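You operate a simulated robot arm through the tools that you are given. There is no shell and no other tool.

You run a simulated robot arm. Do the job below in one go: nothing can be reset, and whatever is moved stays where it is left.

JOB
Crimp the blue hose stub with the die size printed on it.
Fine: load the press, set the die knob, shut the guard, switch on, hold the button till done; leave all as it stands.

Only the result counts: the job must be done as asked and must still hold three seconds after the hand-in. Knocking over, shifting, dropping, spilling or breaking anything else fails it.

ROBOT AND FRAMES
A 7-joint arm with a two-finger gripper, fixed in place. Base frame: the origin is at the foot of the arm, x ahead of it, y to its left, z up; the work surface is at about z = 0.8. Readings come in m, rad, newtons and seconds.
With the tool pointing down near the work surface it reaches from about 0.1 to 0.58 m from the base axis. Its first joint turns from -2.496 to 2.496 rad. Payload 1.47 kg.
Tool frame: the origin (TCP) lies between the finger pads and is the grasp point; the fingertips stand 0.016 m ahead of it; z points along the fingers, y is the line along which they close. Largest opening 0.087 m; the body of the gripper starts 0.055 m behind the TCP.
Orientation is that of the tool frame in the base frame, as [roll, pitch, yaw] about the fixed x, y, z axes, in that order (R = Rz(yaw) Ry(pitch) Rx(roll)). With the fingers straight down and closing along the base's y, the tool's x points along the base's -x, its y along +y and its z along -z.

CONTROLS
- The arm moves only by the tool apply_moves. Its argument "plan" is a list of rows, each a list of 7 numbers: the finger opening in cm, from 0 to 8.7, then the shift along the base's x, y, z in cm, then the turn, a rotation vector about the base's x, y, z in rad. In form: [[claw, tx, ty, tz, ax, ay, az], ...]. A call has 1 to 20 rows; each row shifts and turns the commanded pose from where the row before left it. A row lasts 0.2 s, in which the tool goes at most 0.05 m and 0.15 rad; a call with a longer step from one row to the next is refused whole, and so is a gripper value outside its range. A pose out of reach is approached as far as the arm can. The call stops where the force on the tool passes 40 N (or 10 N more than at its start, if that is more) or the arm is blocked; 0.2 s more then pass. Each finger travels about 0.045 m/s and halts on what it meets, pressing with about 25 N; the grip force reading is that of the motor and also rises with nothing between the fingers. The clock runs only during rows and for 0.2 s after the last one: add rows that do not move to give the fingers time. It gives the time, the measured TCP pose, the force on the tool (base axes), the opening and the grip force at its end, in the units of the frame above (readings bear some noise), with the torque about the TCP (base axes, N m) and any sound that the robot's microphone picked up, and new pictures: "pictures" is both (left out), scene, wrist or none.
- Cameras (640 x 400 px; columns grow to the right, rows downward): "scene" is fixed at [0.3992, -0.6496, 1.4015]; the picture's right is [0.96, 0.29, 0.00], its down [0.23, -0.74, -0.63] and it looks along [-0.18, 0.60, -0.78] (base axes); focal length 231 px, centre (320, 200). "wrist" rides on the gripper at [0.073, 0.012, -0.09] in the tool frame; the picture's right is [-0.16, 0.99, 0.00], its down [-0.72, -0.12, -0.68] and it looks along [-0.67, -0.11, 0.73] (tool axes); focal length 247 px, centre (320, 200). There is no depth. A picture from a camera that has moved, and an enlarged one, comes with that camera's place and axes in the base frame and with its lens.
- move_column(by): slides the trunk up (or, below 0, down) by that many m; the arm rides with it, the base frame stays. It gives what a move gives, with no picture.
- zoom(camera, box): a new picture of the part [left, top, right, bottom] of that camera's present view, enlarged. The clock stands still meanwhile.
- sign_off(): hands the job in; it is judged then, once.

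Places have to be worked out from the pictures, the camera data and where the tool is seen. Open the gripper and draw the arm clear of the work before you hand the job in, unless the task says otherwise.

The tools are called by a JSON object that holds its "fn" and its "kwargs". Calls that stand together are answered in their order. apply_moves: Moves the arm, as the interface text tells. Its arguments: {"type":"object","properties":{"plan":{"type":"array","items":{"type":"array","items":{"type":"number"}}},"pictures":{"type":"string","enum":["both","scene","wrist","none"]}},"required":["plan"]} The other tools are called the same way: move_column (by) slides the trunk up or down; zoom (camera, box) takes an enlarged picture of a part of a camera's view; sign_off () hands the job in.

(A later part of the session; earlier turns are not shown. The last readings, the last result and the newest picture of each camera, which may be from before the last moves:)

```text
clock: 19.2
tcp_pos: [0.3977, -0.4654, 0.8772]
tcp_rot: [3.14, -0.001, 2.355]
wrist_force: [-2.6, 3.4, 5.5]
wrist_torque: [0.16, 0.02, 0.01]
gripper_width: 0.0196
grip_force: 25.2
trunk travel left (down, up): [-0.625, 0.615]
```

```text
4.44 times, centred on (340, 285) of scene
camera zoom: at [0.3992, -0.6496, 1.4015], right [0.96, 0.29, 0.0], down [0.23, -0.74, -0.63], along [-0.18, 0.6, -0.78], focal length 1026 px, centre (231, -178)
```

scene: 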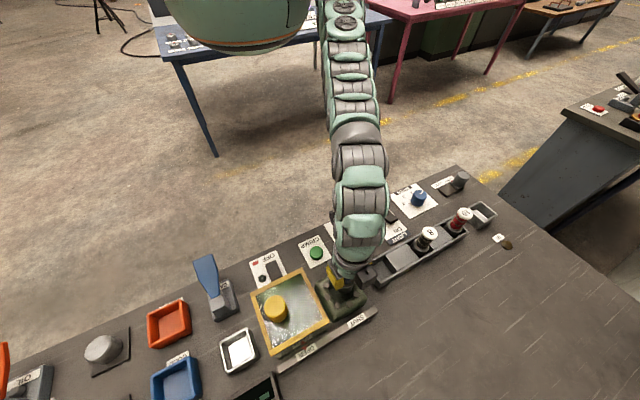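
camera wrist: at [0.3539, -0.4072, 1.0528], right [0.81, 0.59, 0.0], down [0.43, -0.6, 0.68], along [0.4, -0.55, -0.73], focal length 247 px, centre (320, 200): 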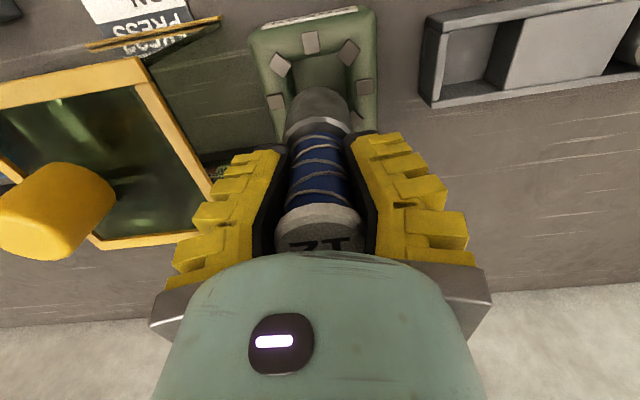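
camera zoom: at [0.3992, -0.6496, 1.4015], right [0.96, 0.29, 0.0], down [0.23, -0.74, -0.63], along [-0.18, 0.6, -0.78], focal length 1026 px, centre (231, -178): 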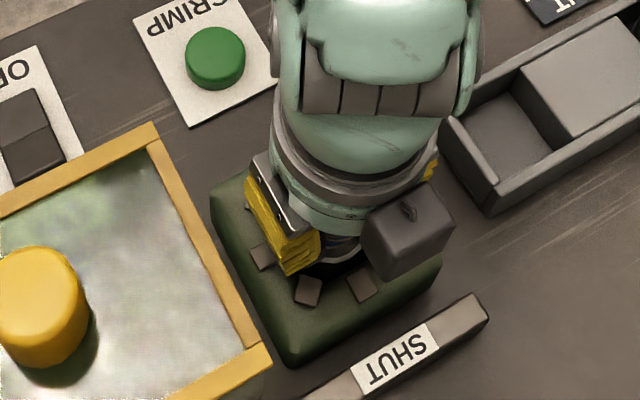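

It looks seated with the ferrule at jaw level. I'll open the gripper to 6 cm, which keeps clear of the guard edge.

{"fn": "apply_moves", "kwargs": {"plan": [[3.0, 0, 0, 0, 0, 0, 0], [4.5, 0, 0, 0, 0, 0, 0], [6.0, 0, 0, 0, 0, 0, 0], [6.0, 0, 0, 0, 0, 0, 0], [6.0, 0, 0, 0, 0, 0, 0]], "pictures": "both"}}

```text
clock: 20.4
tcp_pos: [0.3987, -0.4674, 0.8768]
tcp_rot: [-3.141, -0.002, 2.354]
wrist_force: [-0.8, -0.9, 0.5]
wrist_torque: [0.03, 0.02, 0.0]
gripper_width: 0.0647
grip_force: 3.4
trunk travel left (down, up): [-0.625, 0.615]
camera wrist: at [0.3556, -0.4062, 0.9682], right [0.81, 0.59, 0.0], down [0.43, -0.6, 0.68], along [0.4, -0.55, -0.73], focal length 247 px, centre (320, 200)
```

scene: 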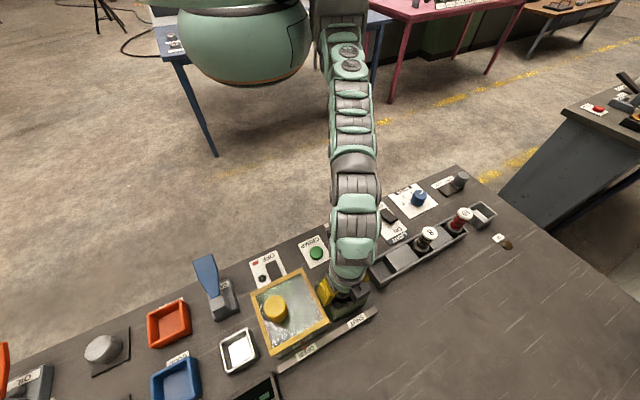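
wrist: 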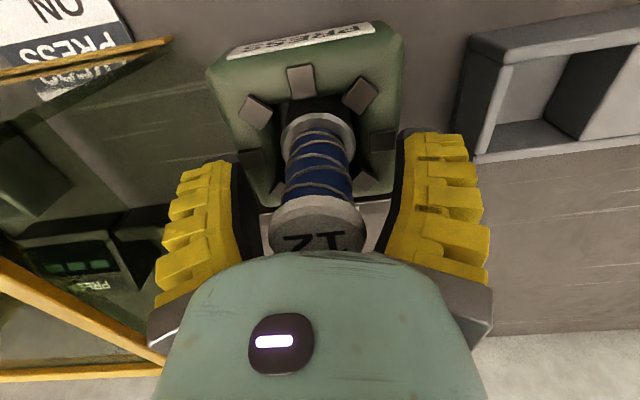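

The gripper is open with the stub upright in the press. I'll raise straight up with the column.

{"fn": "move_column", "kwargs": {"by": 0.11}}

{"fn": "zoom", "kwargs": {"camera": "wrist", "box": [0, 0, 640, 400]}}

{"fn": "zoom", "kwargs": {"camera": "scene", "box": [220, 220, 400, 333]}}

```text
clock: 21.8
tcp_pos: [0.3977, -0.4667, 0.9869]
tcp_rot: [-3.14, -0.003, 2.352]
wrist_force: [-0.2, -0.1, 0.6]
wrist_torque: [-0.01, 0.03, 0.01]
gripper_width: 0.0645
grip_force: 2.9
trunk travel left (down, up): [-0.735, 0.505]
```

```text
1.00 times, centred on (320, 200) of wrist (not enlarged: the box is as wide or as high as the picture)
camera zoom: at [0.3555, -0.4061, 1.078], right [0.81, 0.59, 0.0], down [0.43, -0.6, 0.68], along [0.4, -0.55, -0.73], focal length 247 px, centre (320, 200)
```

zoom: 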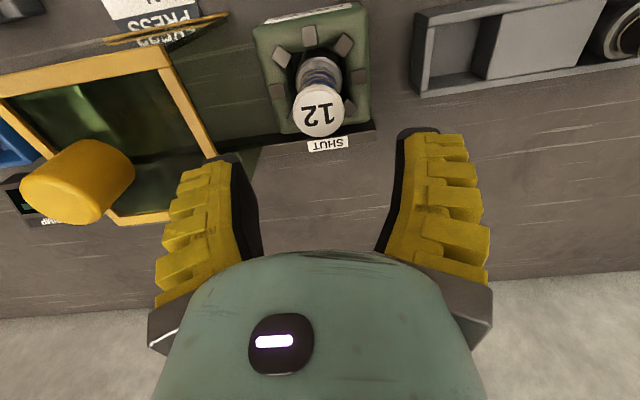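

```text
3.54 times, centred on (310, 276) of scene
camera zoom: at [0.3992, -0.6496, 1.4015], right [0.96, 0.29, 0.0], down [0.23, -0.74, -0.63], along [-0.18, 0.6, -0.78], focal length 818 px, centre (355, -71)
```

zoom: 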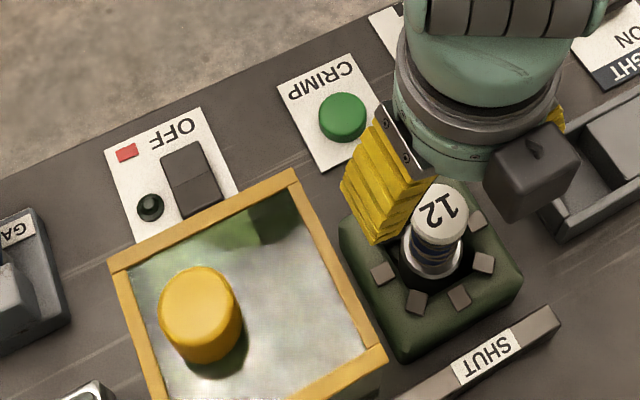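

The stub stands upright in the press. Next is the die knob at about (0.390, -0.281) with its top near z 0.84. I'll move above it at a safe height and look closer.

{"fn": "apply_moves", "kwargs": {"plan": [[8.7, -0.1, 4.6, 0.5, 0, 0, 0], [8.7, -0.2, 4.7, 0, 0, 0, 0], [8.7, -0.2, 4.7, 0, 0, 0, 0], [8.7, -0.2, 4.6, 0, 0, 0, 0], [8.7, 0, 0, 0, 0, 0, 0]], "pictures": "both"}}

{"fn": "zoom", "kwargs": {"camera": "wrist", "box": [200, 0, 440, 150]}}

```text
clock: 23.0
tcp_pos: [0.3974, -0.3978, 0.9905]
tcp_rot: [3.14, -0.002, 2.355]
wrist_force: [0.3, 0.4, -0.5]
wrist_torque: [0.01, 0.0, 0.02]
gripper_width: 0.0871
grip_force: 0.1
out of reach, approached as far as the arm can: row 2, 3, 4
trunk travel left (down, up): [-0.735, 0.505]
camera wrist: at [0.3538, -0.3381, 1.0817], right [0.81, 0.59, 0.0], down [0.43, -0.6, 0.68], along [0.4, -0.55, -0.73], focal length 247 px, centre (320, 200)
```

scene: 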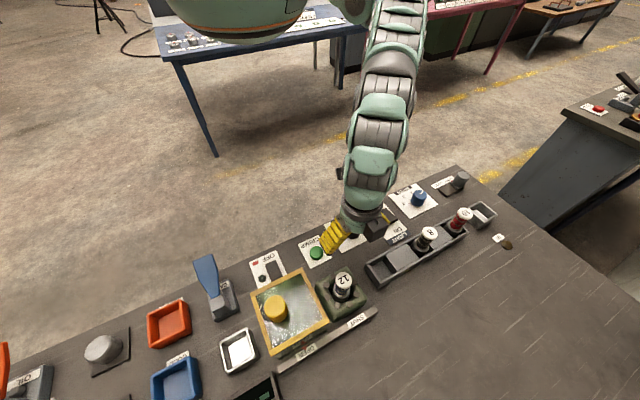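
wrist: 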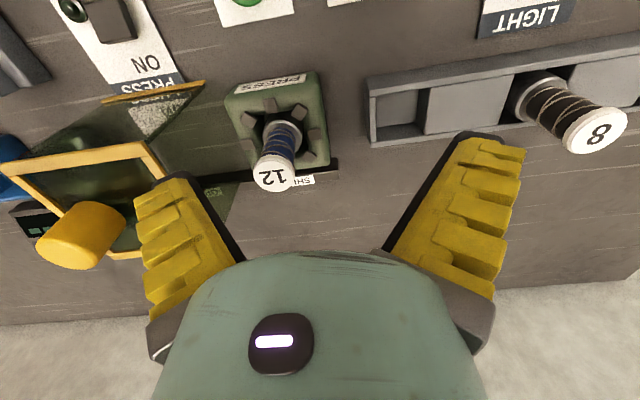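

```text
2.67 times, centred on (320, 75) of wrist
camera zoom: at [0.3538, -0.3381, 1.0817], right [0.81, 0.59, 0.0], down [0.43, -0.6, 0.68], along [0.4, -0.55, -0.73], focal length 659 px, centre (320, 533)
```

zoom: 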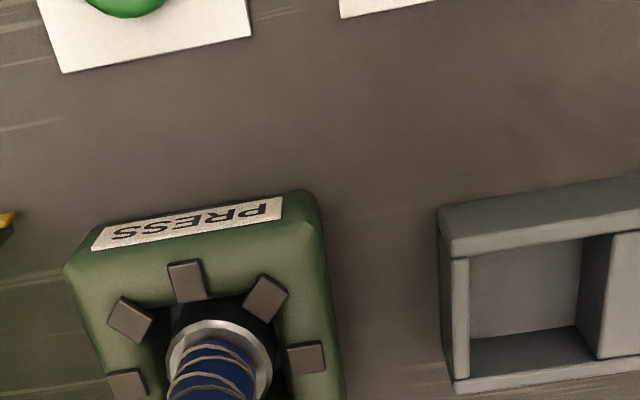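

Moving inward is out of reach at this low trunk height, probably a wrist limit. I'll raise the trunk back up, where nearer radii were comfortable.

{"fn": "move_column", "kwargs": {"by": 0.12}}

```text
clock: 24.5
tcp_pos: [0.3962, -0.398, 1.1119]
tcp_rot: [-3.14, -0.002, 2.355]
wrist_force: [-0.2, 0.0, 0.4]
wrist_torque: [0.02, -0.01, 0.01]
gripper_width: 0.087
grip_force: 0.0
trunk travel left (down, up): [-0.855, 0.385]
```

{"fn": "apply_moves", "kwargs": {"plan": [[8.7, -0.1, 2.4, -3.2, 0, 0, 0], [8.7, -0.1, 2.4, -3.2, 0, 0, 0], [8.7, -0.1, 2.4, -3.2, 0, 0, 0], [8.7, -0.1, 2.4, -3.2, 0, 0, 0], [8.7, -0.1, 2.2, -3.2, 0, 0, 0], [8.7, 0, 0, 0, 0, 0, 0]], "pictures": "both"}}

{"fn": "zoom", "kwargs": {"camera": "wrist", "box": [200, 50, 440, 200]}}

```text
clock: 25.9
tcp_pos: [0.3905, -0.2824, 0.951]
tcp_rot: [3.141, -0.002, 2.357]
wrist_force: [0.1, -0.2, -0.6]
wrist_torque: [-0.01, 0.01, -0.01]
gripper_width: 0.0869
grip_force: 0.0
trunk travel left (down, up): [-0.855, 0.385]
camera wrist: at [0.3483, -0.2222, 1.0418], right [0.81, 0.59, 0.0], down [0.43, -0.59, 0.68], along [0.4, -0.55, -0.73], focal length 247 px, centre (320, 200)
```

scene: 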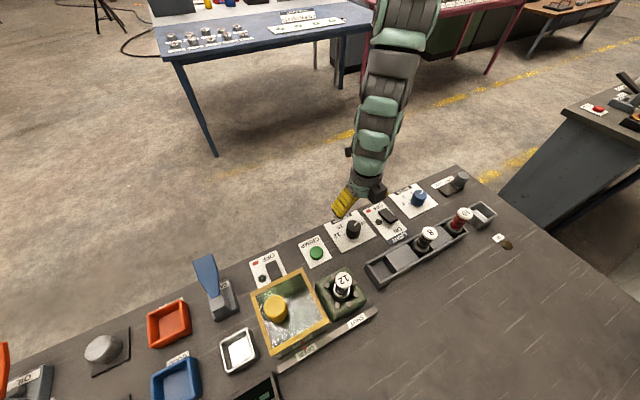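
wrist: 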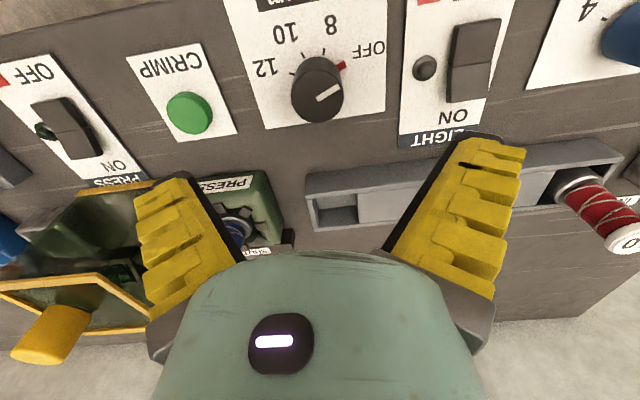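

```text
2.67 times, centred on (320, 125) of wrist
camera zoom: at [0.3483, -0.2222, 1.0418], right [0.81, 0.59, 0.0], down [0.43, -0.59, 0.68], along [0.4, -0.55, -0.73], focal length 659 px, centre (320, 400)
```

zoom: 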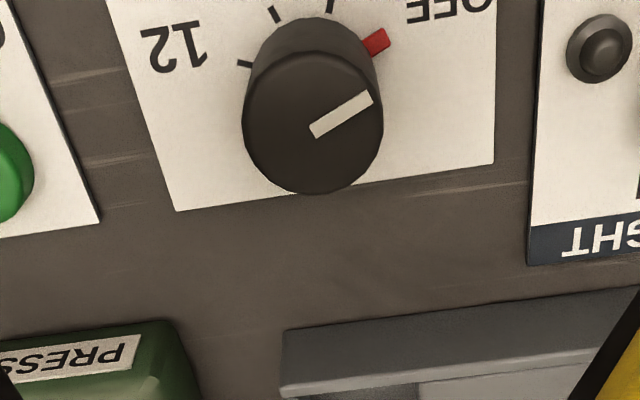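

The ticks are clear now: OFF at ~67°, 8 at ~112°, 10 at ~157° and 12 at ~202° (base angles), with the pointer on OFF. That means +135° about z, with the knob centre at (0.390, -0.283). I'll pre-rotate the gripper by -67.5° at this height to leave room for the full turn.

{"fn": "apply_moves", "kwargs": {"plan": [[8.7, 0, -0.1, 0, 0, 0, -0.1473], [8.7, 0, 0, 0, 0, 0, -0.1473], [8.7, 0, 0, 0, 0, 0, -0.1473], [8.7, 0, 0, 0, 0, 0, -0.1473], [8.7, 0, 0, 0, 0, 0, -0.1473], [8.7, 0, 0, 0, 0, 0, -0.1473], [8.7, 0, 0, 0, 0, 0, -0.1473], [8.7, 0, 0, 0, 0, 0, -0.1473], [8.7, 0, 0, 0, 0, 0, 0]], "pictures": "both"}}

```text
clock: 27.9
tcp_pos: [0.3919, -0.2822, 0.9509]
tcp_rot: [3.141, -0.002, 1.175]
wrist_force: [-0.5, -0.6, 0.0]
wrist_torque: [0.0, -0.01, 0.02]
gripper_width: 0.0866
grip_force: 0.1
trunk travel left (down, up): [-0.855, 0.385]
camera wrist: at [0.4307, -0.2188, 1.0413], right [0.85, -0.53, 0.0], down [-0.39, -0.62, 0.68], along [-0.36, -0.58, -0.73], focal length 247 px, centre (320, 200)
```

scene: 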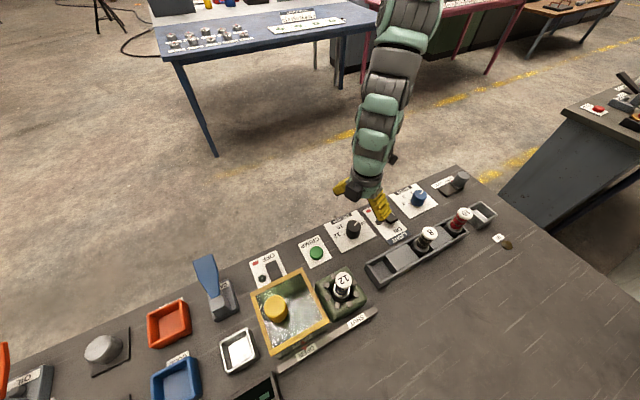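
wrist: 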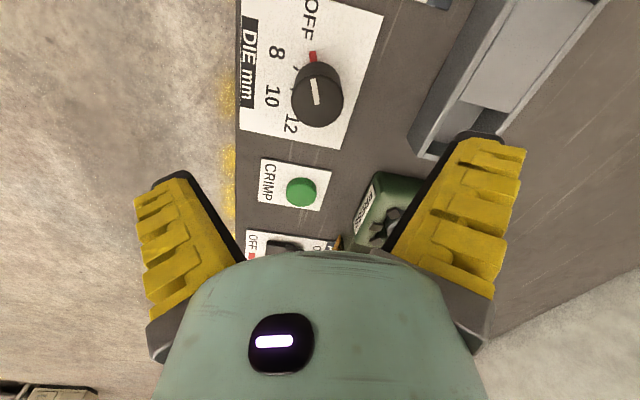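

{"fn": "zoom", "kwargs": {"camera": "wrist", "box": [220, 0, 460, 150]}}

```text
2.67 times, centred on (340, 75) of wrist
camera zoom: at [0.4307, -0.2188, 1.0413], right [0.85, -0.53, 0.0], down [-0.39, -0.62, 0.68], along [-0.36, -0.58, -0.73], focal length 659 px, centre (267, 533)
```

zoom: 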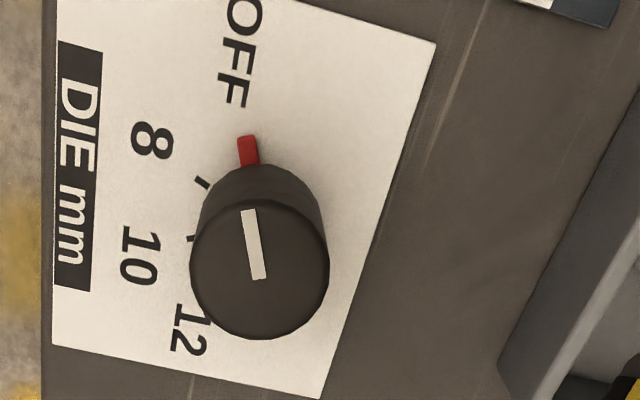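

The knob top is at about (0.389, -0.284), so I'll shift 3 mm and descend around it to TCP z ≈ 0.83.

{"fn": "apply_moves", "kwargs": {"plan": [[8.7, -0.3, -0.15, -3.0, 0, 0, 0], [8.7, 0, 0, -3.0, 0, 0, 0], [8.7, 0, 0, -3.0, 0, 0, 0], [8.7, 0, 0, -2.0, 0, 0, 0], [8.7, 0, 0, -1.0, 0, 0, 0], [8.7, 0, 0, 0, 0, 0, 0]], "pictures": "both"}}

```text
clock: 29.3
tcp_pos: [0.386, -0.2783, 0.8424]
tcp_rot: [-3.129, -0.01, 1.177]
wrist_force: [-0.2, -0.9, -0.1]
wrist_torque: [0.0, 0.0, -0.01]
gripper_width: 0.0868
grip_force: 0.1
out of reach, approached as far as the arm can: row 4, 5
trunk travel left (down, up): [-0.855, 0.385]
camera wrist: at [0.426, -0.216, 0.9334], right [0.85, -0.53, -0.01], down [-0.38, -0.63, 0.67], along [-0.36, -0.57, -0.74], focal length 247 px, centre (320, 200)
```

scene: 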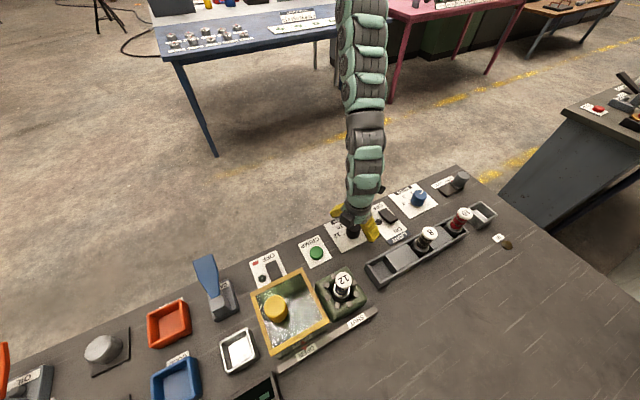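
wrist: 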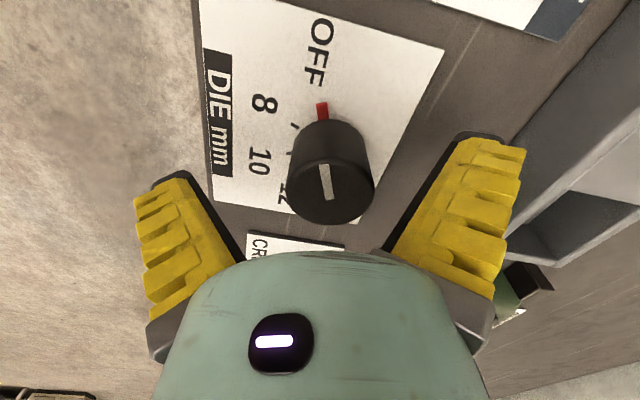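

The arm is at its low limit at z 0.842 because the trunk is a bit high. I'll raise the tool 9 cm, then lower the trunk by the same amount to work mid-range.

{"fn": "apply_moves", "kwargs": {"plan": [[8.7, 0, 0, 3.0, 0, 0, 0], [8.7, 0.1, -0.3, 3.0, 0, 0, 0], [8.7, 0.2, -0.3, 3.0, 0, 0, 0], [8.7, 0, 0, 0, 0, 0, 0]], "pictures": "none"}}

```text
clock: 30.3
tcp_pos: [0.3889, -0.2834, 0.9331]
tcp_rot: [3.141, -0.002, 1.176]
wrist_force: [0.8, -0.2, -0.3]
wrist_torque: [0.03, 0.01, 0.0]
gripper_width: 0.087
grip_force: 0.0
trunk travel left (down, up): [-0.855, 0.385]
```

{"fn": "move_column", "kwargs": {"by": -0.06}}

{"fn": "zoom", "kwargs": {"camera": "wrist", "box": [200, 50, 440, 250]}}

```text
clock: 31.3
tcp_pos: [0.3882, -0.2846, 0.8728]
tcp_rot: [-3.141, -0.001, 1.176]
wrist_force: [0.4, -0.3, -0.6]
wrist_torque: [0.02, 0.01, 0.0]
gripper_width: 0.087
grip_force: 0.1
trunk travel left (down, up): [-0.795, 0.445]
```

```text
2.00 times, centred on (320, 150) of wrist
camera zoom: at [0.4282, -0.2202, 0.9634], right [0.85, -0.53, 0.0], down [-0.39, -0.62, 0.68], along [-0.36, -0.58, -0.73], focal length 494 px, centre (320, 300)
```

zoom: 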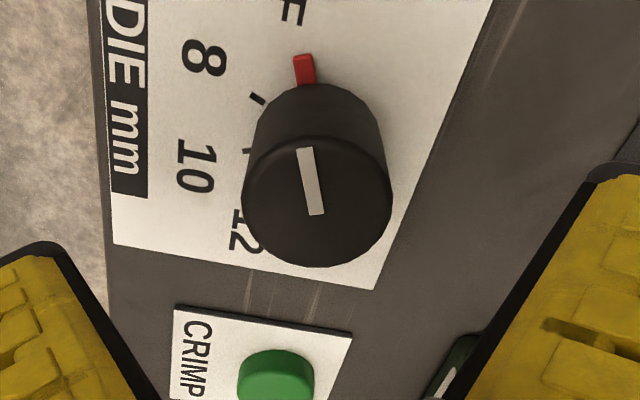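

The gripper is centred on the knob within 1 mm. I'll lower the last 4.3 cm with the column and then close on the knob.

{"fn": "move_column", "kwargs": {"by": -0.043}}

```text
clock: 32.2
tcp_pos: [0.3889, -0.284, 0.8292]
tcp_rot: [3.14, -0.002, 1.176]
wrist_force: [0.2, -0.3, 0.7]
wrist_torque: [-0.01, -0.04, -0.02]
gripper_width: 0.0873
grip_force: 0.1
trunk travel left (down, up): [-0.752, 0.488]
```

{"fn": "apply_moves", "kwargs": {"plan": [[2.0, 0, 0, 0, 0, 0, 0], [2.0, 0, 0, 0, 0, 0, 0], [2.0, 0, 0, 0, 0, 0, 0], [2.0, 0, 0, 0, 0, 0, 0], [2.0, 0, 0, 0, 0, 0, 0]], "pictures": "wrist"}}

```text
clock: 33.4
tcp_pos: [0.3879, -0.2839, 0.8303]
tcp_rot: [3.14, -0.001, 1.177]
wrist_force: [-3.5, 2.8, 10.2]
wrist_torque: [0.18, 0.02, 0.03]
gripper_width: 0.036
grip_force: 29.6
trunk travel left (down, up): [-0.752, 0.488]
camera wrist: at [0.4277, -0.22, 0.9204], right [0.85, -0.53, 0.0], down [-0.39, -0.62, 0.68], along [-0.36, -0.58, -0.73], focal length 247 px, centre (320, 200)
```

wrist: 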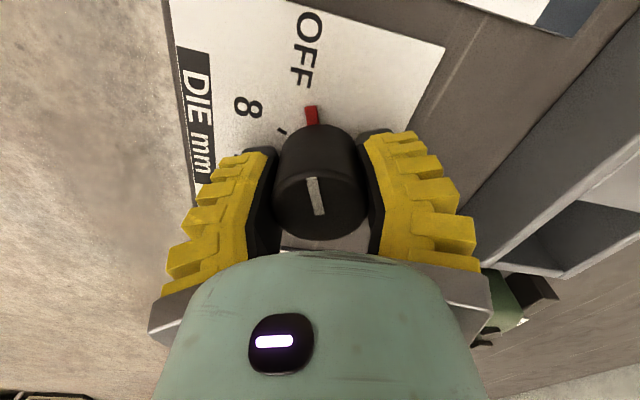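

The knob is gripped (36 mm, ~30 N). I'll turn the first 34° CCW and check.

{"fn": "apply_moves", "kwargs": {"plan": [[2.0, 0, 0, 0.1, 0, 0, 0.1], [2.0, 0, 0, 0, 0, 0, 0.12], [2.0, 0, 0, 0, 0, 0, 0.12], [2.0, 0, 0, 0, 0, 0, 0.12], [2.0, 0, 0, 0, 0, 0, 0.13]], "pictures": "wrist"}}

```text
clock: 34.6
tcp_pos: [0.389, -0.2819, 0.8309]
tcp_rot: [-3.141, -0.002, 1.77]
wrist_force: [-1.6, 4.0, 4.8]
wrist_torque: [-0.02, 0.05, -0.01]
gripper_width: 0.0326
grip_force: 30.1
trunk travel left (down, up): [-0.752, 0.488]
camera wrist: at [0.3861, -0.209, 0.9214], right [1.0, 0.04, 0.0], down [0.03, -0.73, 0.68], along [0.03, -0.68, -0.73], focal length 247 px, centre (320, 200)
```

wrist: 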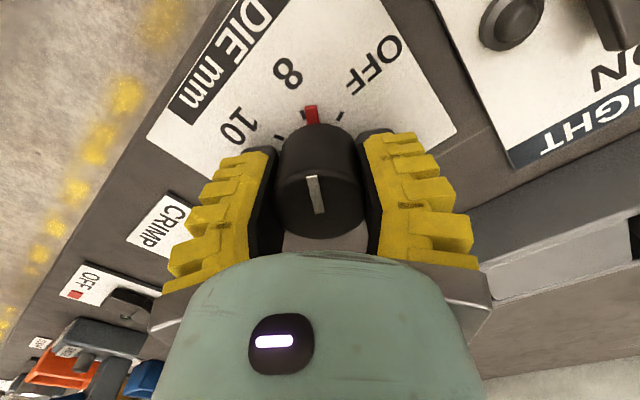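

The knob turns with the gripper, and its red pointer is now approaching 8. I'll continue the turn toward 12.

{"fn": "apply_moves", "kwargs": {"plan": [[2.0, 0, 0, 0, 0, 0, 0.14], [2.0, 0, 0, 0, 0, 0, 0.14], [2.0, 0, 0, 0, 0, 0, 0.14], [2.0, 0, 0, 0, 0, 0, 0.14], [2.0, 0, 0, 0, 0, 0, 0.14], [2.0, 0, 0, 0, 0, 0, 0.14]], "pictures": "wrist"}}

```text
clock: 36.0
tcp_pos: [0.3885, -0.2837, 0.8297]
tcp_rot: [3.139, 0.0, 2.61]
wrist_force: [-4.4, 5.6, 10.0]
wrist_torque: [0.04, 0.07, 0.01]
gripper_width: 0.0324
grip_force: 30.3
trunk travel left (down, up): [-0.752, 0.488]
camera wrist: at [0.3324, -0.2356, 0.9214], right [0.64, 0.77, 0.0], down [0.57, -0.47, 0.68], along [0.52, -0.43, -0.73], focal length 247 px, centre (320, 200)
```

wrist: 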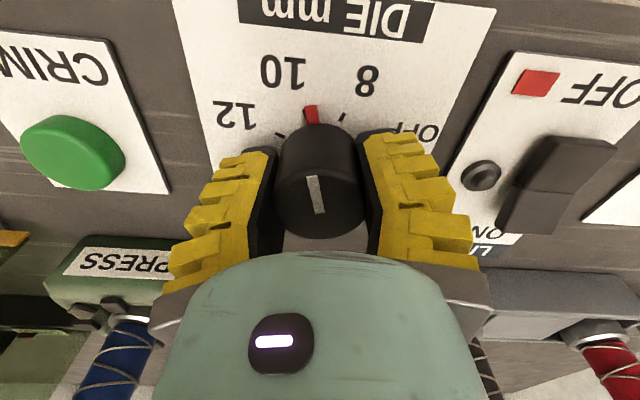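

The pointer is near 10. I'll turn the remaining ~0.92 rad to 12.

{"fn": "apply_moves", "kwargs": {"plan": [[2.0, 0, 0, 0, 0, 0, 0.132], [2.0, 0, 0, 0, 0, 0, 0.132], [2.0, 0, 0, 0, 0, 0, 0.132], [2.0, 0, 0, 0, 0, 0, 0.132], [2.0, 0, 0, 0, 0, 0, 0.132], [2.0, 0, 0, 0, 0, 0, 0.132], [2.0, 0, 0, 0, 0, 0, 0.132]], "pictures": "both"}}

{"fn": "zoom", "kwargs": {"camera": "wrist", "box": [200, 50, 440, 250]}}

```text
clock: 37.6
tcp_pos: [0.3893, -0.2829, 0.8314]
tcp_rot: [-3.141, -0.002, -2.751]
wrist_force: [0.5, 0.2, -3.9]
wrist_torque: [-0.1, 0.27, -0.02]
gripper_width: 0.0322
grip_force: 30.4
trunk travel left (down, up): [-0.752, 0.488]
camera wrist: at [0.3175, -0.2992, 0.9214], right [-0.23, 0.97, 0.0], down [0.71, 0.17, 0.68], along [0.66, 0.16, -0.73], focal length 247 px, centre (320, 200)
```

scene: 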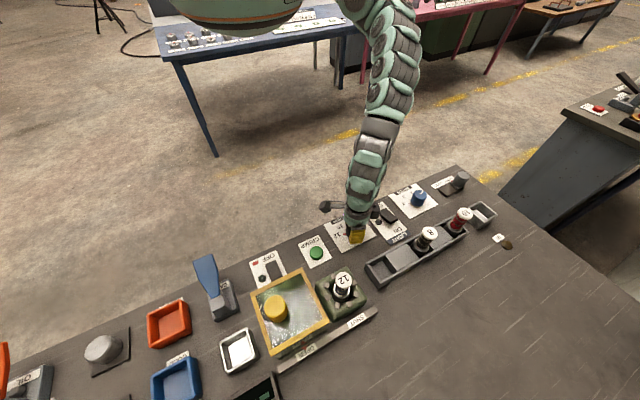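
wrist: 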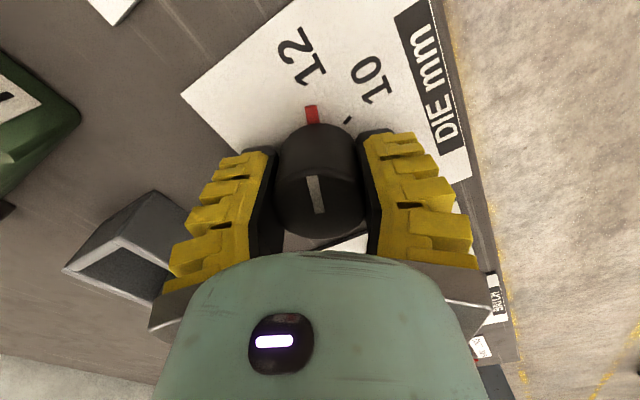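

```text
2.00 times, centred on (320, 150) of wrist
camera zoom: at [0.3175, -0.2992, 0.9214], right [-0.23, 0.97, 0.0], down [0.71, 0.17, 0.68], along [0.66, 0.16, -0.73], focal length 494 px, centre (320, 300)
```

zoom: 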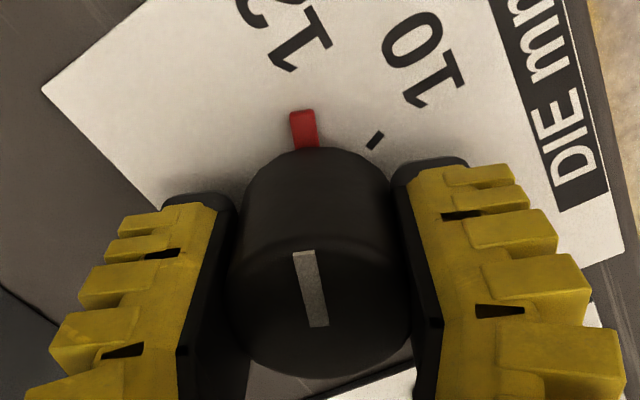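

The red pointer now covers the 12 tick. I'll open the fingers gently and raise with the column to verify.

{"fn": "apply_moves", "kwargs": {"plan": [[4.0, 0, 0, 0, 0, 0, 0], [5.5, 0, 0, 0, 0, 0, 0], [7.0, 0, 0, 0, 0, 0, 0], [7.0, 0, 0, 0, 0, 0, 0], [7.0, 0, 0, 0, 0, 0, 0]], "pictures": "none"}}

{"fn": "move_column", "kwargs": {"by": 0.1}}

{"fn": "zoom", "kwargs": {"camera": "wrist", "box": [200, 0, 440, 150]}}

{"fn": "zoom", "kwargs": {"camera": "wrist", "box": [0, 0, 640, 400]}}

```text
clock: 38.8
tcp_pos: [0.3884, -0.2833, 0.8316]
tcp_rot: [-3.14, -0.002, -2.753]
wrist_force: [-0.1, 0.3, 0.2]
wrist_torque: [0.0, -0.01, 0.03]
gripper_width: 0.0734
grip_force: 2.5
trunk travel left (down, up): [-0.752, 0.488]
```

```text
clock: 40.1
tcp_pos: [0.3889, -0.2839, 0.931]
tcp_rot: [3.141, -0.002, -2.752]
wrist_force: [-0.6, 0.1, -0.2]
wrist_torque: [0.0, 0.01, 0.0]
gripper_width: 0.0734
grip_force: 2.4
trunk travel left (down, up): [-0.852, 0.388]
```

```text
2.67 times, centred on (320, 75) of wrist
camera zoom: at [0.3175, -0.2995, 1.0217], right [-0.23, 0.97, 0.0], down [0.71, 0.17, 0.68], along [0.66, 0.15, -0.73], focal length 659 px, centre (320, 533)
```

zoom: 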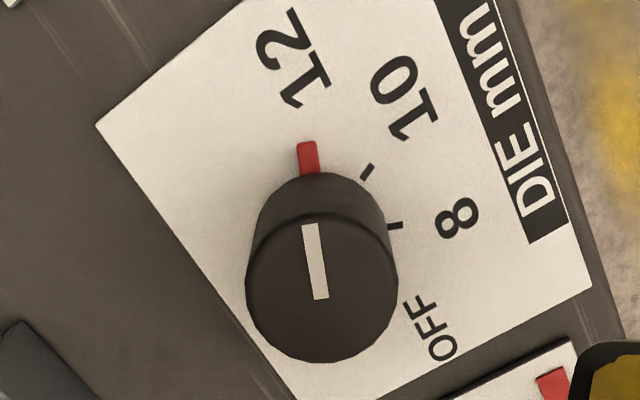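

```text
1.00 times, centred on (320, 200) of wrist (not enlarged: the box is as wide or as high as the picture)
camera zoom: at [0.3175, -0.2995, 1.0217], right [-0.23, 0.97, 0.0], down [0.71, 0.17, 0.68], along [0.66, 0.15, -0.73], focal length 247 px, centre (320, 200)
```

zoom: 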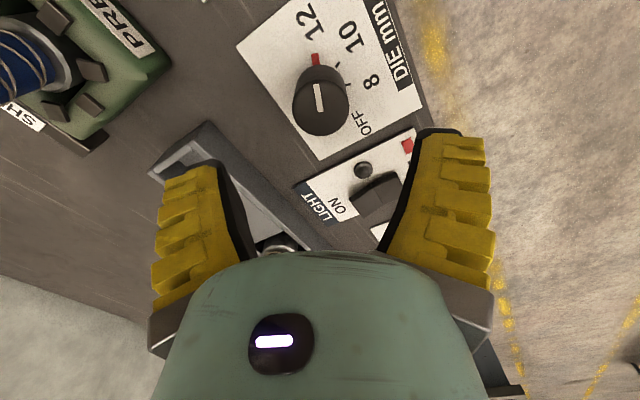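

The die pointer now stands on 12. Next is the guard: I'll move up and turn back to the panel orientation to get a clear look at the guard and its yellow knob.

{"fn": "apply_moves", "kwargs": {"plan": [[7.0, 0, 0, 3.0, 0, 0, -0.1473], [6.0, -0.8, -1.8, 2.0, 0, 0, -0.1473], [5.0, -0.8, -1.8, 1.5, 0, 0, -0.1473], [4.0, -0.8, -1.8, 1.5, 0, 0, -0.1473], [3.0, -0.8, -1.8, 1.5, 0, 0, -0.1473], [2.0, -0.8, -1.8, 1.0, 0, 0, -0.1473], [1.0, -0.8, -1.8, 0.5, 0, 0, -0.1473], [0.0, -0.8, -1.8, 0.5, 0, 0, -0.1473], [0.0, 0, 0, 0, 0, 0, 0]], "pictures": "both"}}

```text
clock: 42.1
tcp_pos: [0.3335, -0.4102, 1.0452]
tcp_rot: [3.14, -0.001, 2.349]
wrist_force: [-0.2, -0.1, -0.5]
wrist_torque: [0.0, 0.02, -0.01]
gripper_width: 0.0
grip_force: 24.8
trunk travel left (down, up): [-0.852, 0.388]
camera wrist: at [0.2904, -0.3493, 1.1364], right [0.81, 0.58, 0.0], down [0.43, -0.6, 0.68], along [0.4, -0.55, -0.73], focal length 247 px, centre (320, 200)
```

scene: 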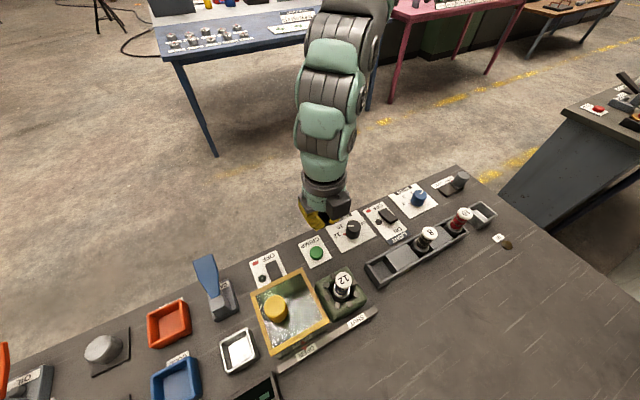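
wrist: 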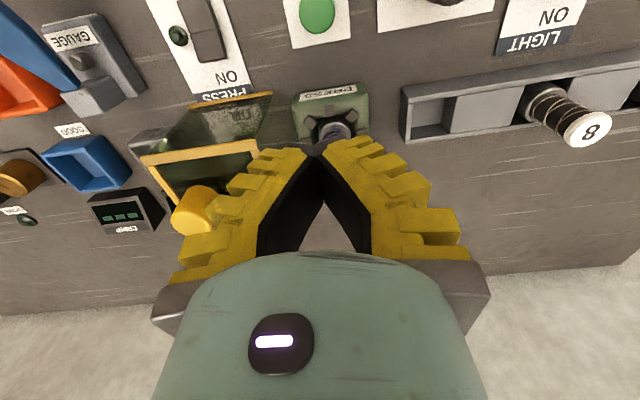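

{"fn": "zoom", "kwargs": {"camera": "wrist", "box": [80, 60, 400, 260]}}

{"fn": "zoom", "kwargs": {"camera": "scene", "box": [230, 250, 390, 380]}}

```text
2.00 times, centred on (240, 160) of wrist
camera zoom: at [0.2904, -0.3493, 1.1364], right [0.81, 0.58, 0.0], down [0.43, -0.6, 0.68], along [0.4, -0.55, -0.73], focal length 494 px, centre (480, 280)
```

zoom: 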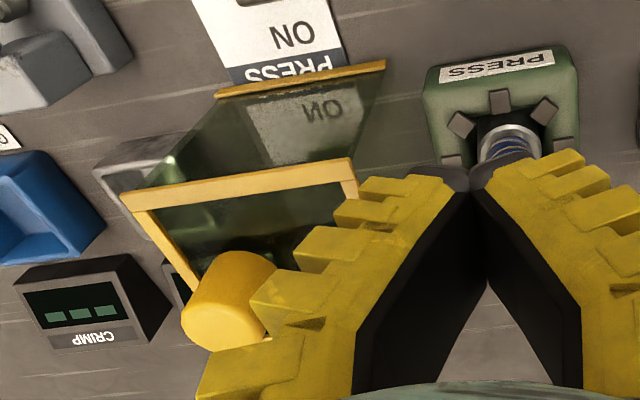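

```text
3.08 times, centred on (310, 315) of scene
camera zoom: at [0.3992, -0.6496, 1.4015], right [0.96, 0.29, 0.0], down [0.23, -0.74, -0.63], along [-0.18, 0.6, -0.78], focal length 711 px, centre (351, -154)
```

zoom: 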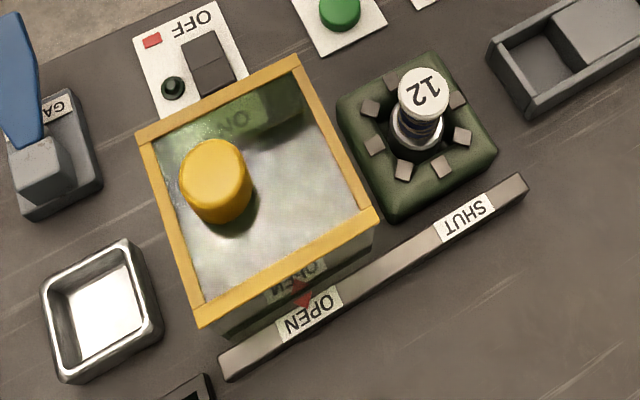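

The guard knob sits at about (0.2935, -0.569), z 0.935–0.975, and the guard must travel about 0.127 m along (+x, +y) to SHUT. That radius is 0.64, so I'll tilt the tool outward by ~0.35 rad and approach above the knob.

{"fn": "apply_moves", "kwargs": {"plan": [[6.5, 0, 0, 0, -0.0825, -0.0825, 0], [6.5, 0, 0, 0, -0.0825, -0.0825, 0], [6.5, 0, 0, 0, -0.0825, -0.0825, 0], [6.5, -1.0, -3.9, 0, 0, 0, 0], [6.5, -1.0, -4.0, 0, 0, 0, 0], [6.5, -1.0, -4.0, 0, 0, 0, 0], [6.5, -1.0, -4.0, 0, 0, 0, 0], [6.5, 0, 0, 0, 0, 0, 0]], "pictures": "both"}}

```text
clock: 43.9
tcp_pos: [0.3066, -0.5187, 1.0472]
tcp_rot: [3.139, 0.349, 2.352]
wrist_force: [0.4, 0.0, 0.0]
wrist_torque: [-0.02, 0.04, -0.02]
gripper_width: 0.0689
grip_force: 2.4
out of reach, approached as far as the arm can: row 6, 7
trunk travel left (down, up): [-0.852, 0.388]
camera wrist: at [0.2445, -0.4401, 1.1074], right [0.8, 0.59, 0.06], down [0.23, -0.4, 0.89], along [0.55, -0.7, -0.46], focal length 247 px, centre (320, 200)
```

scene: 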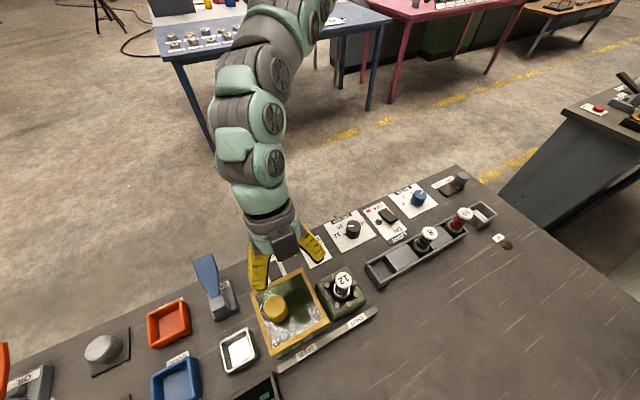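
wrist: 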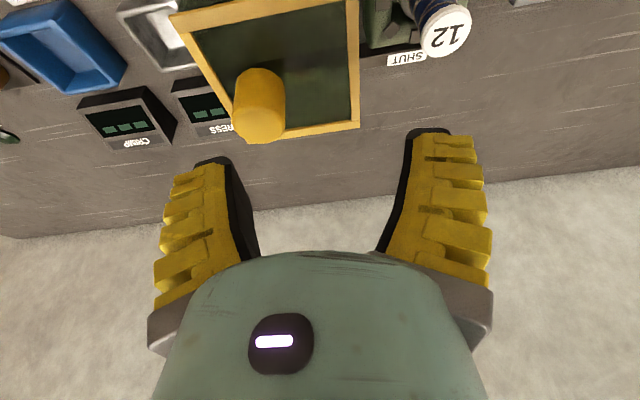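

The tilt direction isn't quite radial at this azimuth. I'll yaw the tool by -0.3 rad so the tilt points straight out from the base, then move outward and slightly down over the knob.

{"fn": "apply_moves", "kwargs": {"plan": [[6.5, 0, 0, 0, 0, 0, -0.15], [6.5, 0, 0, 0, 0, 0, -0.15], [6.5, -0.4, -1.7, -0.8, 0, 0, 0], [6.5, -0.4, -1.7, -0.8, 0, 0, 0], [6.5, -0.4, -1.7, -0.8, 0, 0, 0], [6.5, 0, 0, 0, 0, 0, 0]], "pictures": "both"}}

```text
clock: 45.3
tcp_pos: [0.3021, -0.5272, 1.042]
tcp_rot: [3.139, 0.351, 2.051]
wrist_force: [-0.1, -0.4, -0.1]
wrist_torque: [-0.01, -0.01, 0.01]
gripper_width: 0.0691
grip_force: 3.0
out of reach, approached as far as the arm can: row 3, 4, 5
trunk travel left (down, up): [-0.852, 0.388]
camera wrist: at [0.2674, -0.4338, 1.1026], right [0.94, 0.33, 0.06], down [0.1, -0.45, 0.89], along [0.31, -0.83, -0.46], focal length 247 px, centre (320, 200)
```

scene: 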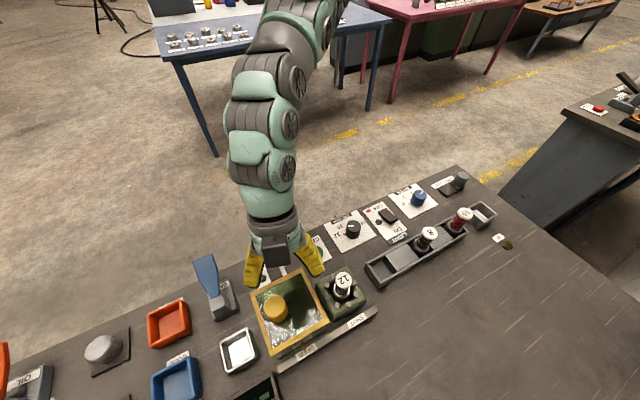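
wrist: 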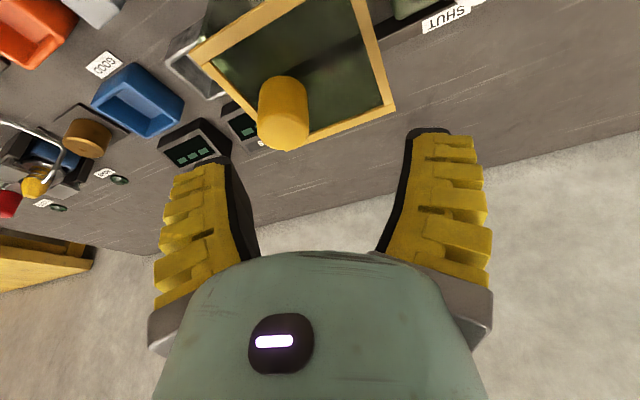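

Reach is still limited at r ≈ 0.61. I'll increase the tilt to about 0.8 rad while up here and try moving outward again.

{"fn": "apply_moves", "kwargs": {"plan": [[6.5, 0, 0, 0, -0.133, -0.069, 0], [6.5, 0, 0, 0, -0.133, -0.069, 0], [6.5, 0, 0, 0, -0.133, -0.069, 0], [6.5, -0.4, -2.1, 0, 0, 0, 0], [6.5, -0.4, -2.1, 0, 0, 0, 0], [6.5, 0, 0, 0, 0, 0, 0]], "pictures": "both"}}

```text
clock: 46.7
tcp_pos: [0.2937, -0.5698, 1.0416]
tcp_rot: [-3.137, 0.8, 2.056]
wrist_force: [-0.3, -0.3, 0.0]
wrist_torque: [0.02, 0.01, 0.02]
gripper_width: 0.069
grip_force: 2.8
trunk travel left (down, up): [-0.852, 0.388]
camera wrist: at [0.2512, -0.4619, 1.0538], right [0.93, 0.36, 0.11], down [-0.09, -0.07, 0.99], along [0.37, -0.93, -0.03], focal length 247 px, centre (320, 200)
```

scene: 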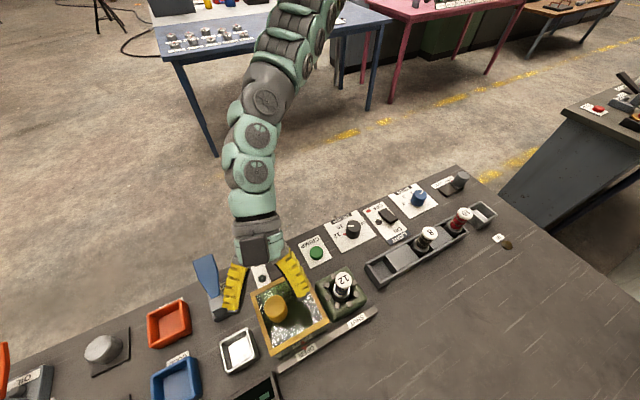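
wrist: 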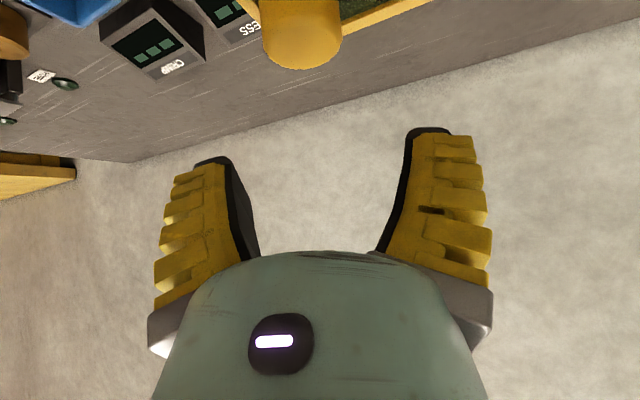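

With the steeper tilt the TCP is right above the guard knob (r = 0.641). I'll lower with the column so the fingers straddle the knob just above the guard's top.

{"fn": "move_column", "kwargs": {"by": -0.05}}

{"fn": "zoom", "kwargs": {"camera": "wrist", "box": [0, 0, 640, 400]}}

{"fn": "zoom", "kwargs": {"camera": "scene", "box": [200, 220, 360, 360]}}

```text
clock: 47.6
tcp_pos: [0.2946, -0.5697, 0.9932]
tcp_rot: [-3.139, 0.799, 2.053]
wrist_force: [0.2, 0.0, 0.3]
wrist_torque: [0.0, 0.02, 0.02]
gripper_width: 0.069
grip_force: 3.0
trunk travel left (down, up): [-0.802, 0.438]
```

```text
1.00 times, centred on (320, 200) of wrist (not enlarged: the box is as wide or as high as the picture)
camera zoom: at [0.2517, -0.4618, 1.0038], right [0.93, 0.36, 0.11], down [-0.09, -0.07, 0.99], along [0.37, -0.93, -0.03], focal length 247 px, centre (320, 200)
```

zoom: 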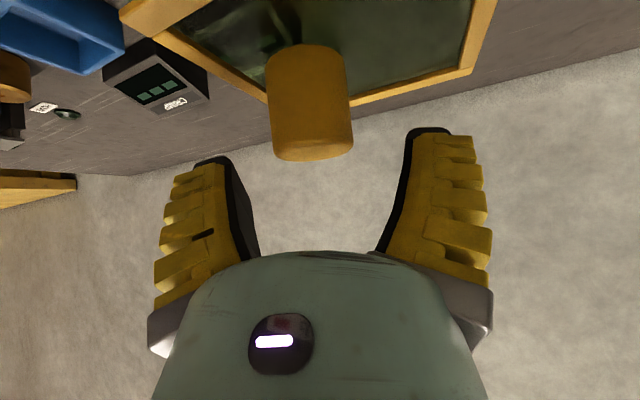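

```text
2.86 times, centred on (280, 290) of scene
camera zoom: at [0.3992, -0.6496, 1.4015], right [0.96, 0.29, 0.0], down [0.23, -0.74, -0.63], along [-0.18, 0.6, -0.78], focal length 660 px, centre (434, -57)
```

zoom: 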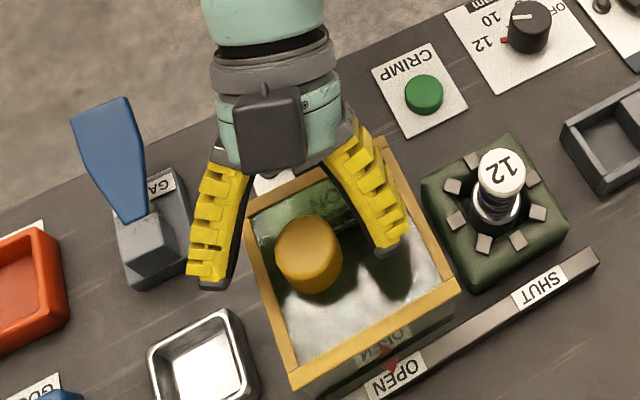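

The knob is centred between the fingers in both views. I'll lower another 2.4 cm and then close on it.

{"fn": "move_column", "kwargs": {"by": -0.024}}

{"fn": "zoom", "kwargs": {"camera": "wrist", "box": [120, 20, 520, 270]}}

{"fn": "zoom", "kwargs": {"camera": "scene", "box": [200, 220, 360, 360]}}

```text
clock: 48.3
tcp_pos: [0.2953, -0.5691, 0.9687]
tcp_rot: [-3.139, 0.798, 2.054]
wrist_force: [0.4, 0.8, 1.2]
wrist_torque: [0.03, -0.01, -0.01]
gripper_width: 0.069
grip_force: 3.4
trunk travel left (down, up): [-0.778, 0.462]
```

```text
1.60 times, centred on (320, 145) of wrist
camera zoom: at [0.2516, -0.4617, 0.9797], right [0.93, 0.36, 0.11], down [-0.09, -0.07, 0.99], along [0.37, -0.93, -0.03], focal length 395 px, centre (320, 288)
```

zoom: 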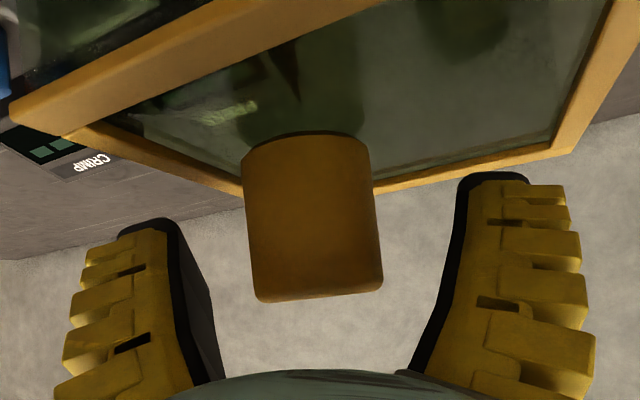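

```text
2.86 times, centred on (280, 290) of scene
camera zoom: at [0.3992, -0.6496, 1.4015], right [0.96, 0.29, 0.0], down [0.23, -0.74, -0.63], along [-0.18, 0.6, -0.78], focal length 660 px, centre (434, -57)
```

zoom: 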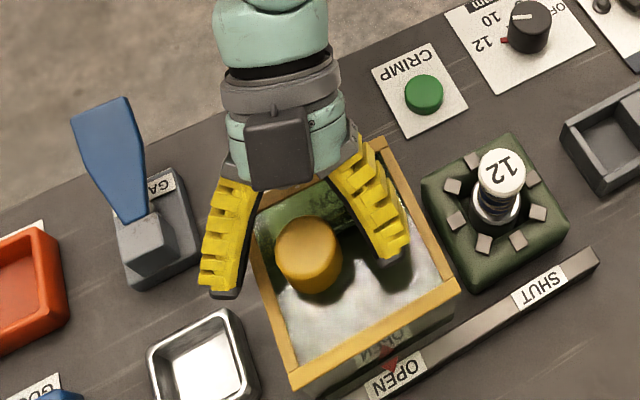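

The TCP lies inside the knob, with clear space to both fingers. Closing on it now.

{"fn": "apply_moves", "kwargs": {"plan": [[2.0, 0, 0, 0, 0, 0, 0], [2.0, 0, 0, 0, 0, 0, 0], [2.0, 0, 0, 0, 0, 0, 0], [2.0, 0, 0, 0, 0, 0, 0], [2.0, 0, 0, 0, 0, 0, 0]], "pictures": "scene"}}

```text
clock: 49.5
tcp_pos: [0.2937, -0.5705, 0.9681]
tcp_rot: [-3.138, 0.799, 2.054]
wrist_force: [-3.9, 8.9, 11.7]
wrist_torque: [0.24, 0.04, 0.15]
gripper_width: 0.0327
grip_force: 29.7
trunk travel left (down, up): [-0.778, 0.462]
```

scene: 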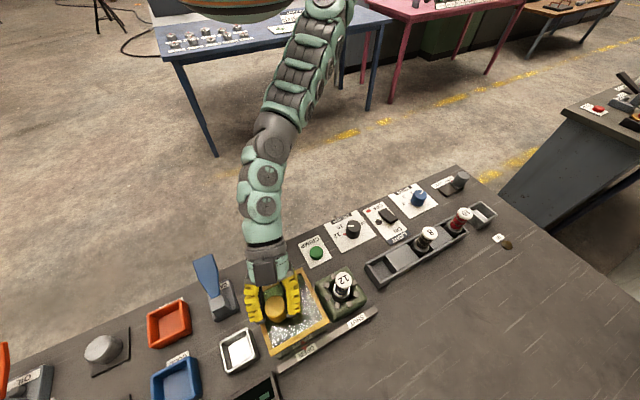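

The knob is held. I'll slide the guard along +u (equal +x and +y) for the first ~4.5 cm and check forces.

{"fn": "apply_moves", "kwargs": {"plan": [[2.0, 0.8, 0.8, 0, 0, 0, 0], [2.0, 0.8, 0.8, 0, 0, 0, 0], [2.0, 0.8, 0.8, 0, 0, 0, 0], [2.0, 0.8, 0.8, 0, 0, 0, 0]], "pictures": "both"}}

```text
clock: 50.5
tcp_pos: [0.325, -0.5375, 0.9673]
tcp_rot: [-3.139, 0.795, 2.054]
wrist_force: [-9.2, 7.4, 14.4]
wrist_torque: [-0.15, -0.11, 0.07]
gripper_width: 0.0341
grip_force: 29.9
trunk travel left (down, up): [-0.778, 0.462]
camera wrist: at [0.2832, -0.4296, 0.9797], right [0.93, 0.36, 0.11], down [-0.09, -0.07, 0.99], along [0.37, -0.93, -0.03], focal length 247 px, centre (320, 200)
```

scene: 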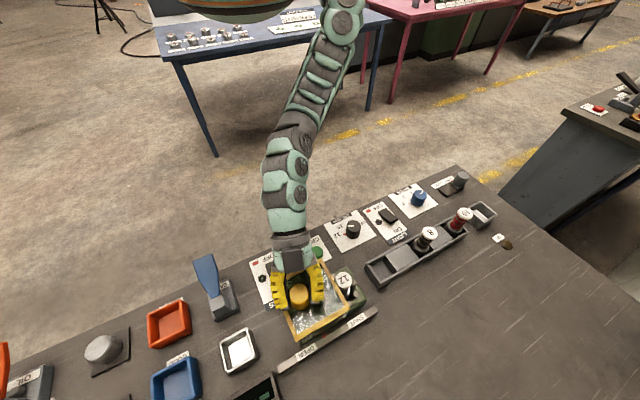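
wrist: 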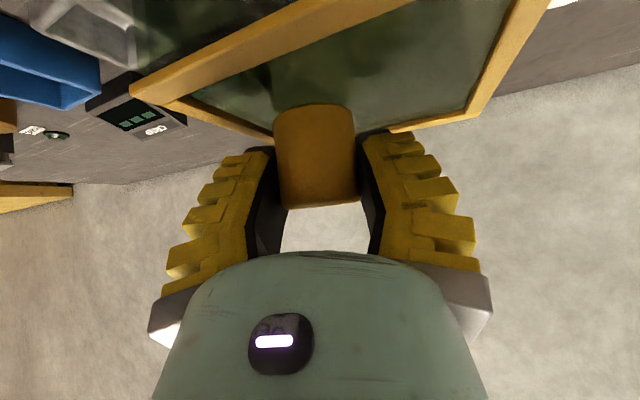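

The guard slides smoothly. I'll check its clearance over the stub before continuing.

{"fn": "zoom", "kwargs": {"camera": "scene", "box": [250, 240, 410, 360]}}

```text
3.33 times, centred on (330, 300) of scene
camera zoom: at [0.3992, -0.6496, 1.4015], right [0.96, 0.29, 0.0], down [0.23, -0.74, -0.63], along [-0.18, 0.6, -0.78], focal length 770 px, centre (287, -133)
```

zoom: 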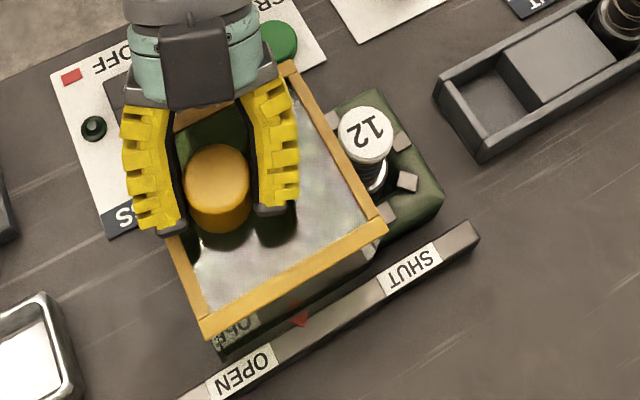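

{"fn": "apply_moves", "kwargs": {"plan": [[2.0, 0.7, 0.7, 0, 0, 0, 0], [2.0, 0.7, 0.7, 0, 0, 0, 0], [2.0, 0.7, 0.7, 0, 0, 0, 0]], "pictures": "none"}}

{"fn": "zoom", "kwargs": {"camera": "scene", "box": [250, 240, 410, 360]}}

```text
clock: 51.3
tcp_pos: [0.3474, -0.5164, 0.9683]
tcp_rot: [-3.14, 0.799, 2.055]
wrist_force: [-7.7, 7.2, 13.3]
wrist_torque: [0.06, 0.06, 0.17]
gripper_width: 0.033
grip_force: 30.5
trunk travel left (down, up): [-0.778, 0.462]
```

```text
3.33 times, centred on (330, 300) of scene
camera zoom: at [0.3992, -0.6496, 1.4015], right [0.96, 0.29, 0.0], down [0.23, -0.74, -0.63], along [-0.18, 0.6, -0.78], focal length 770 px, centre (287, -133)
```

zoom: 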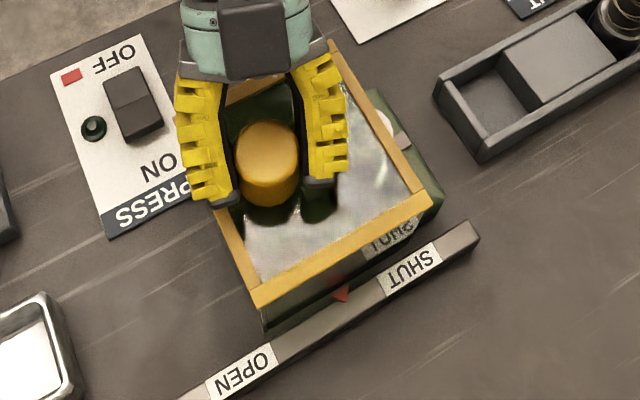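

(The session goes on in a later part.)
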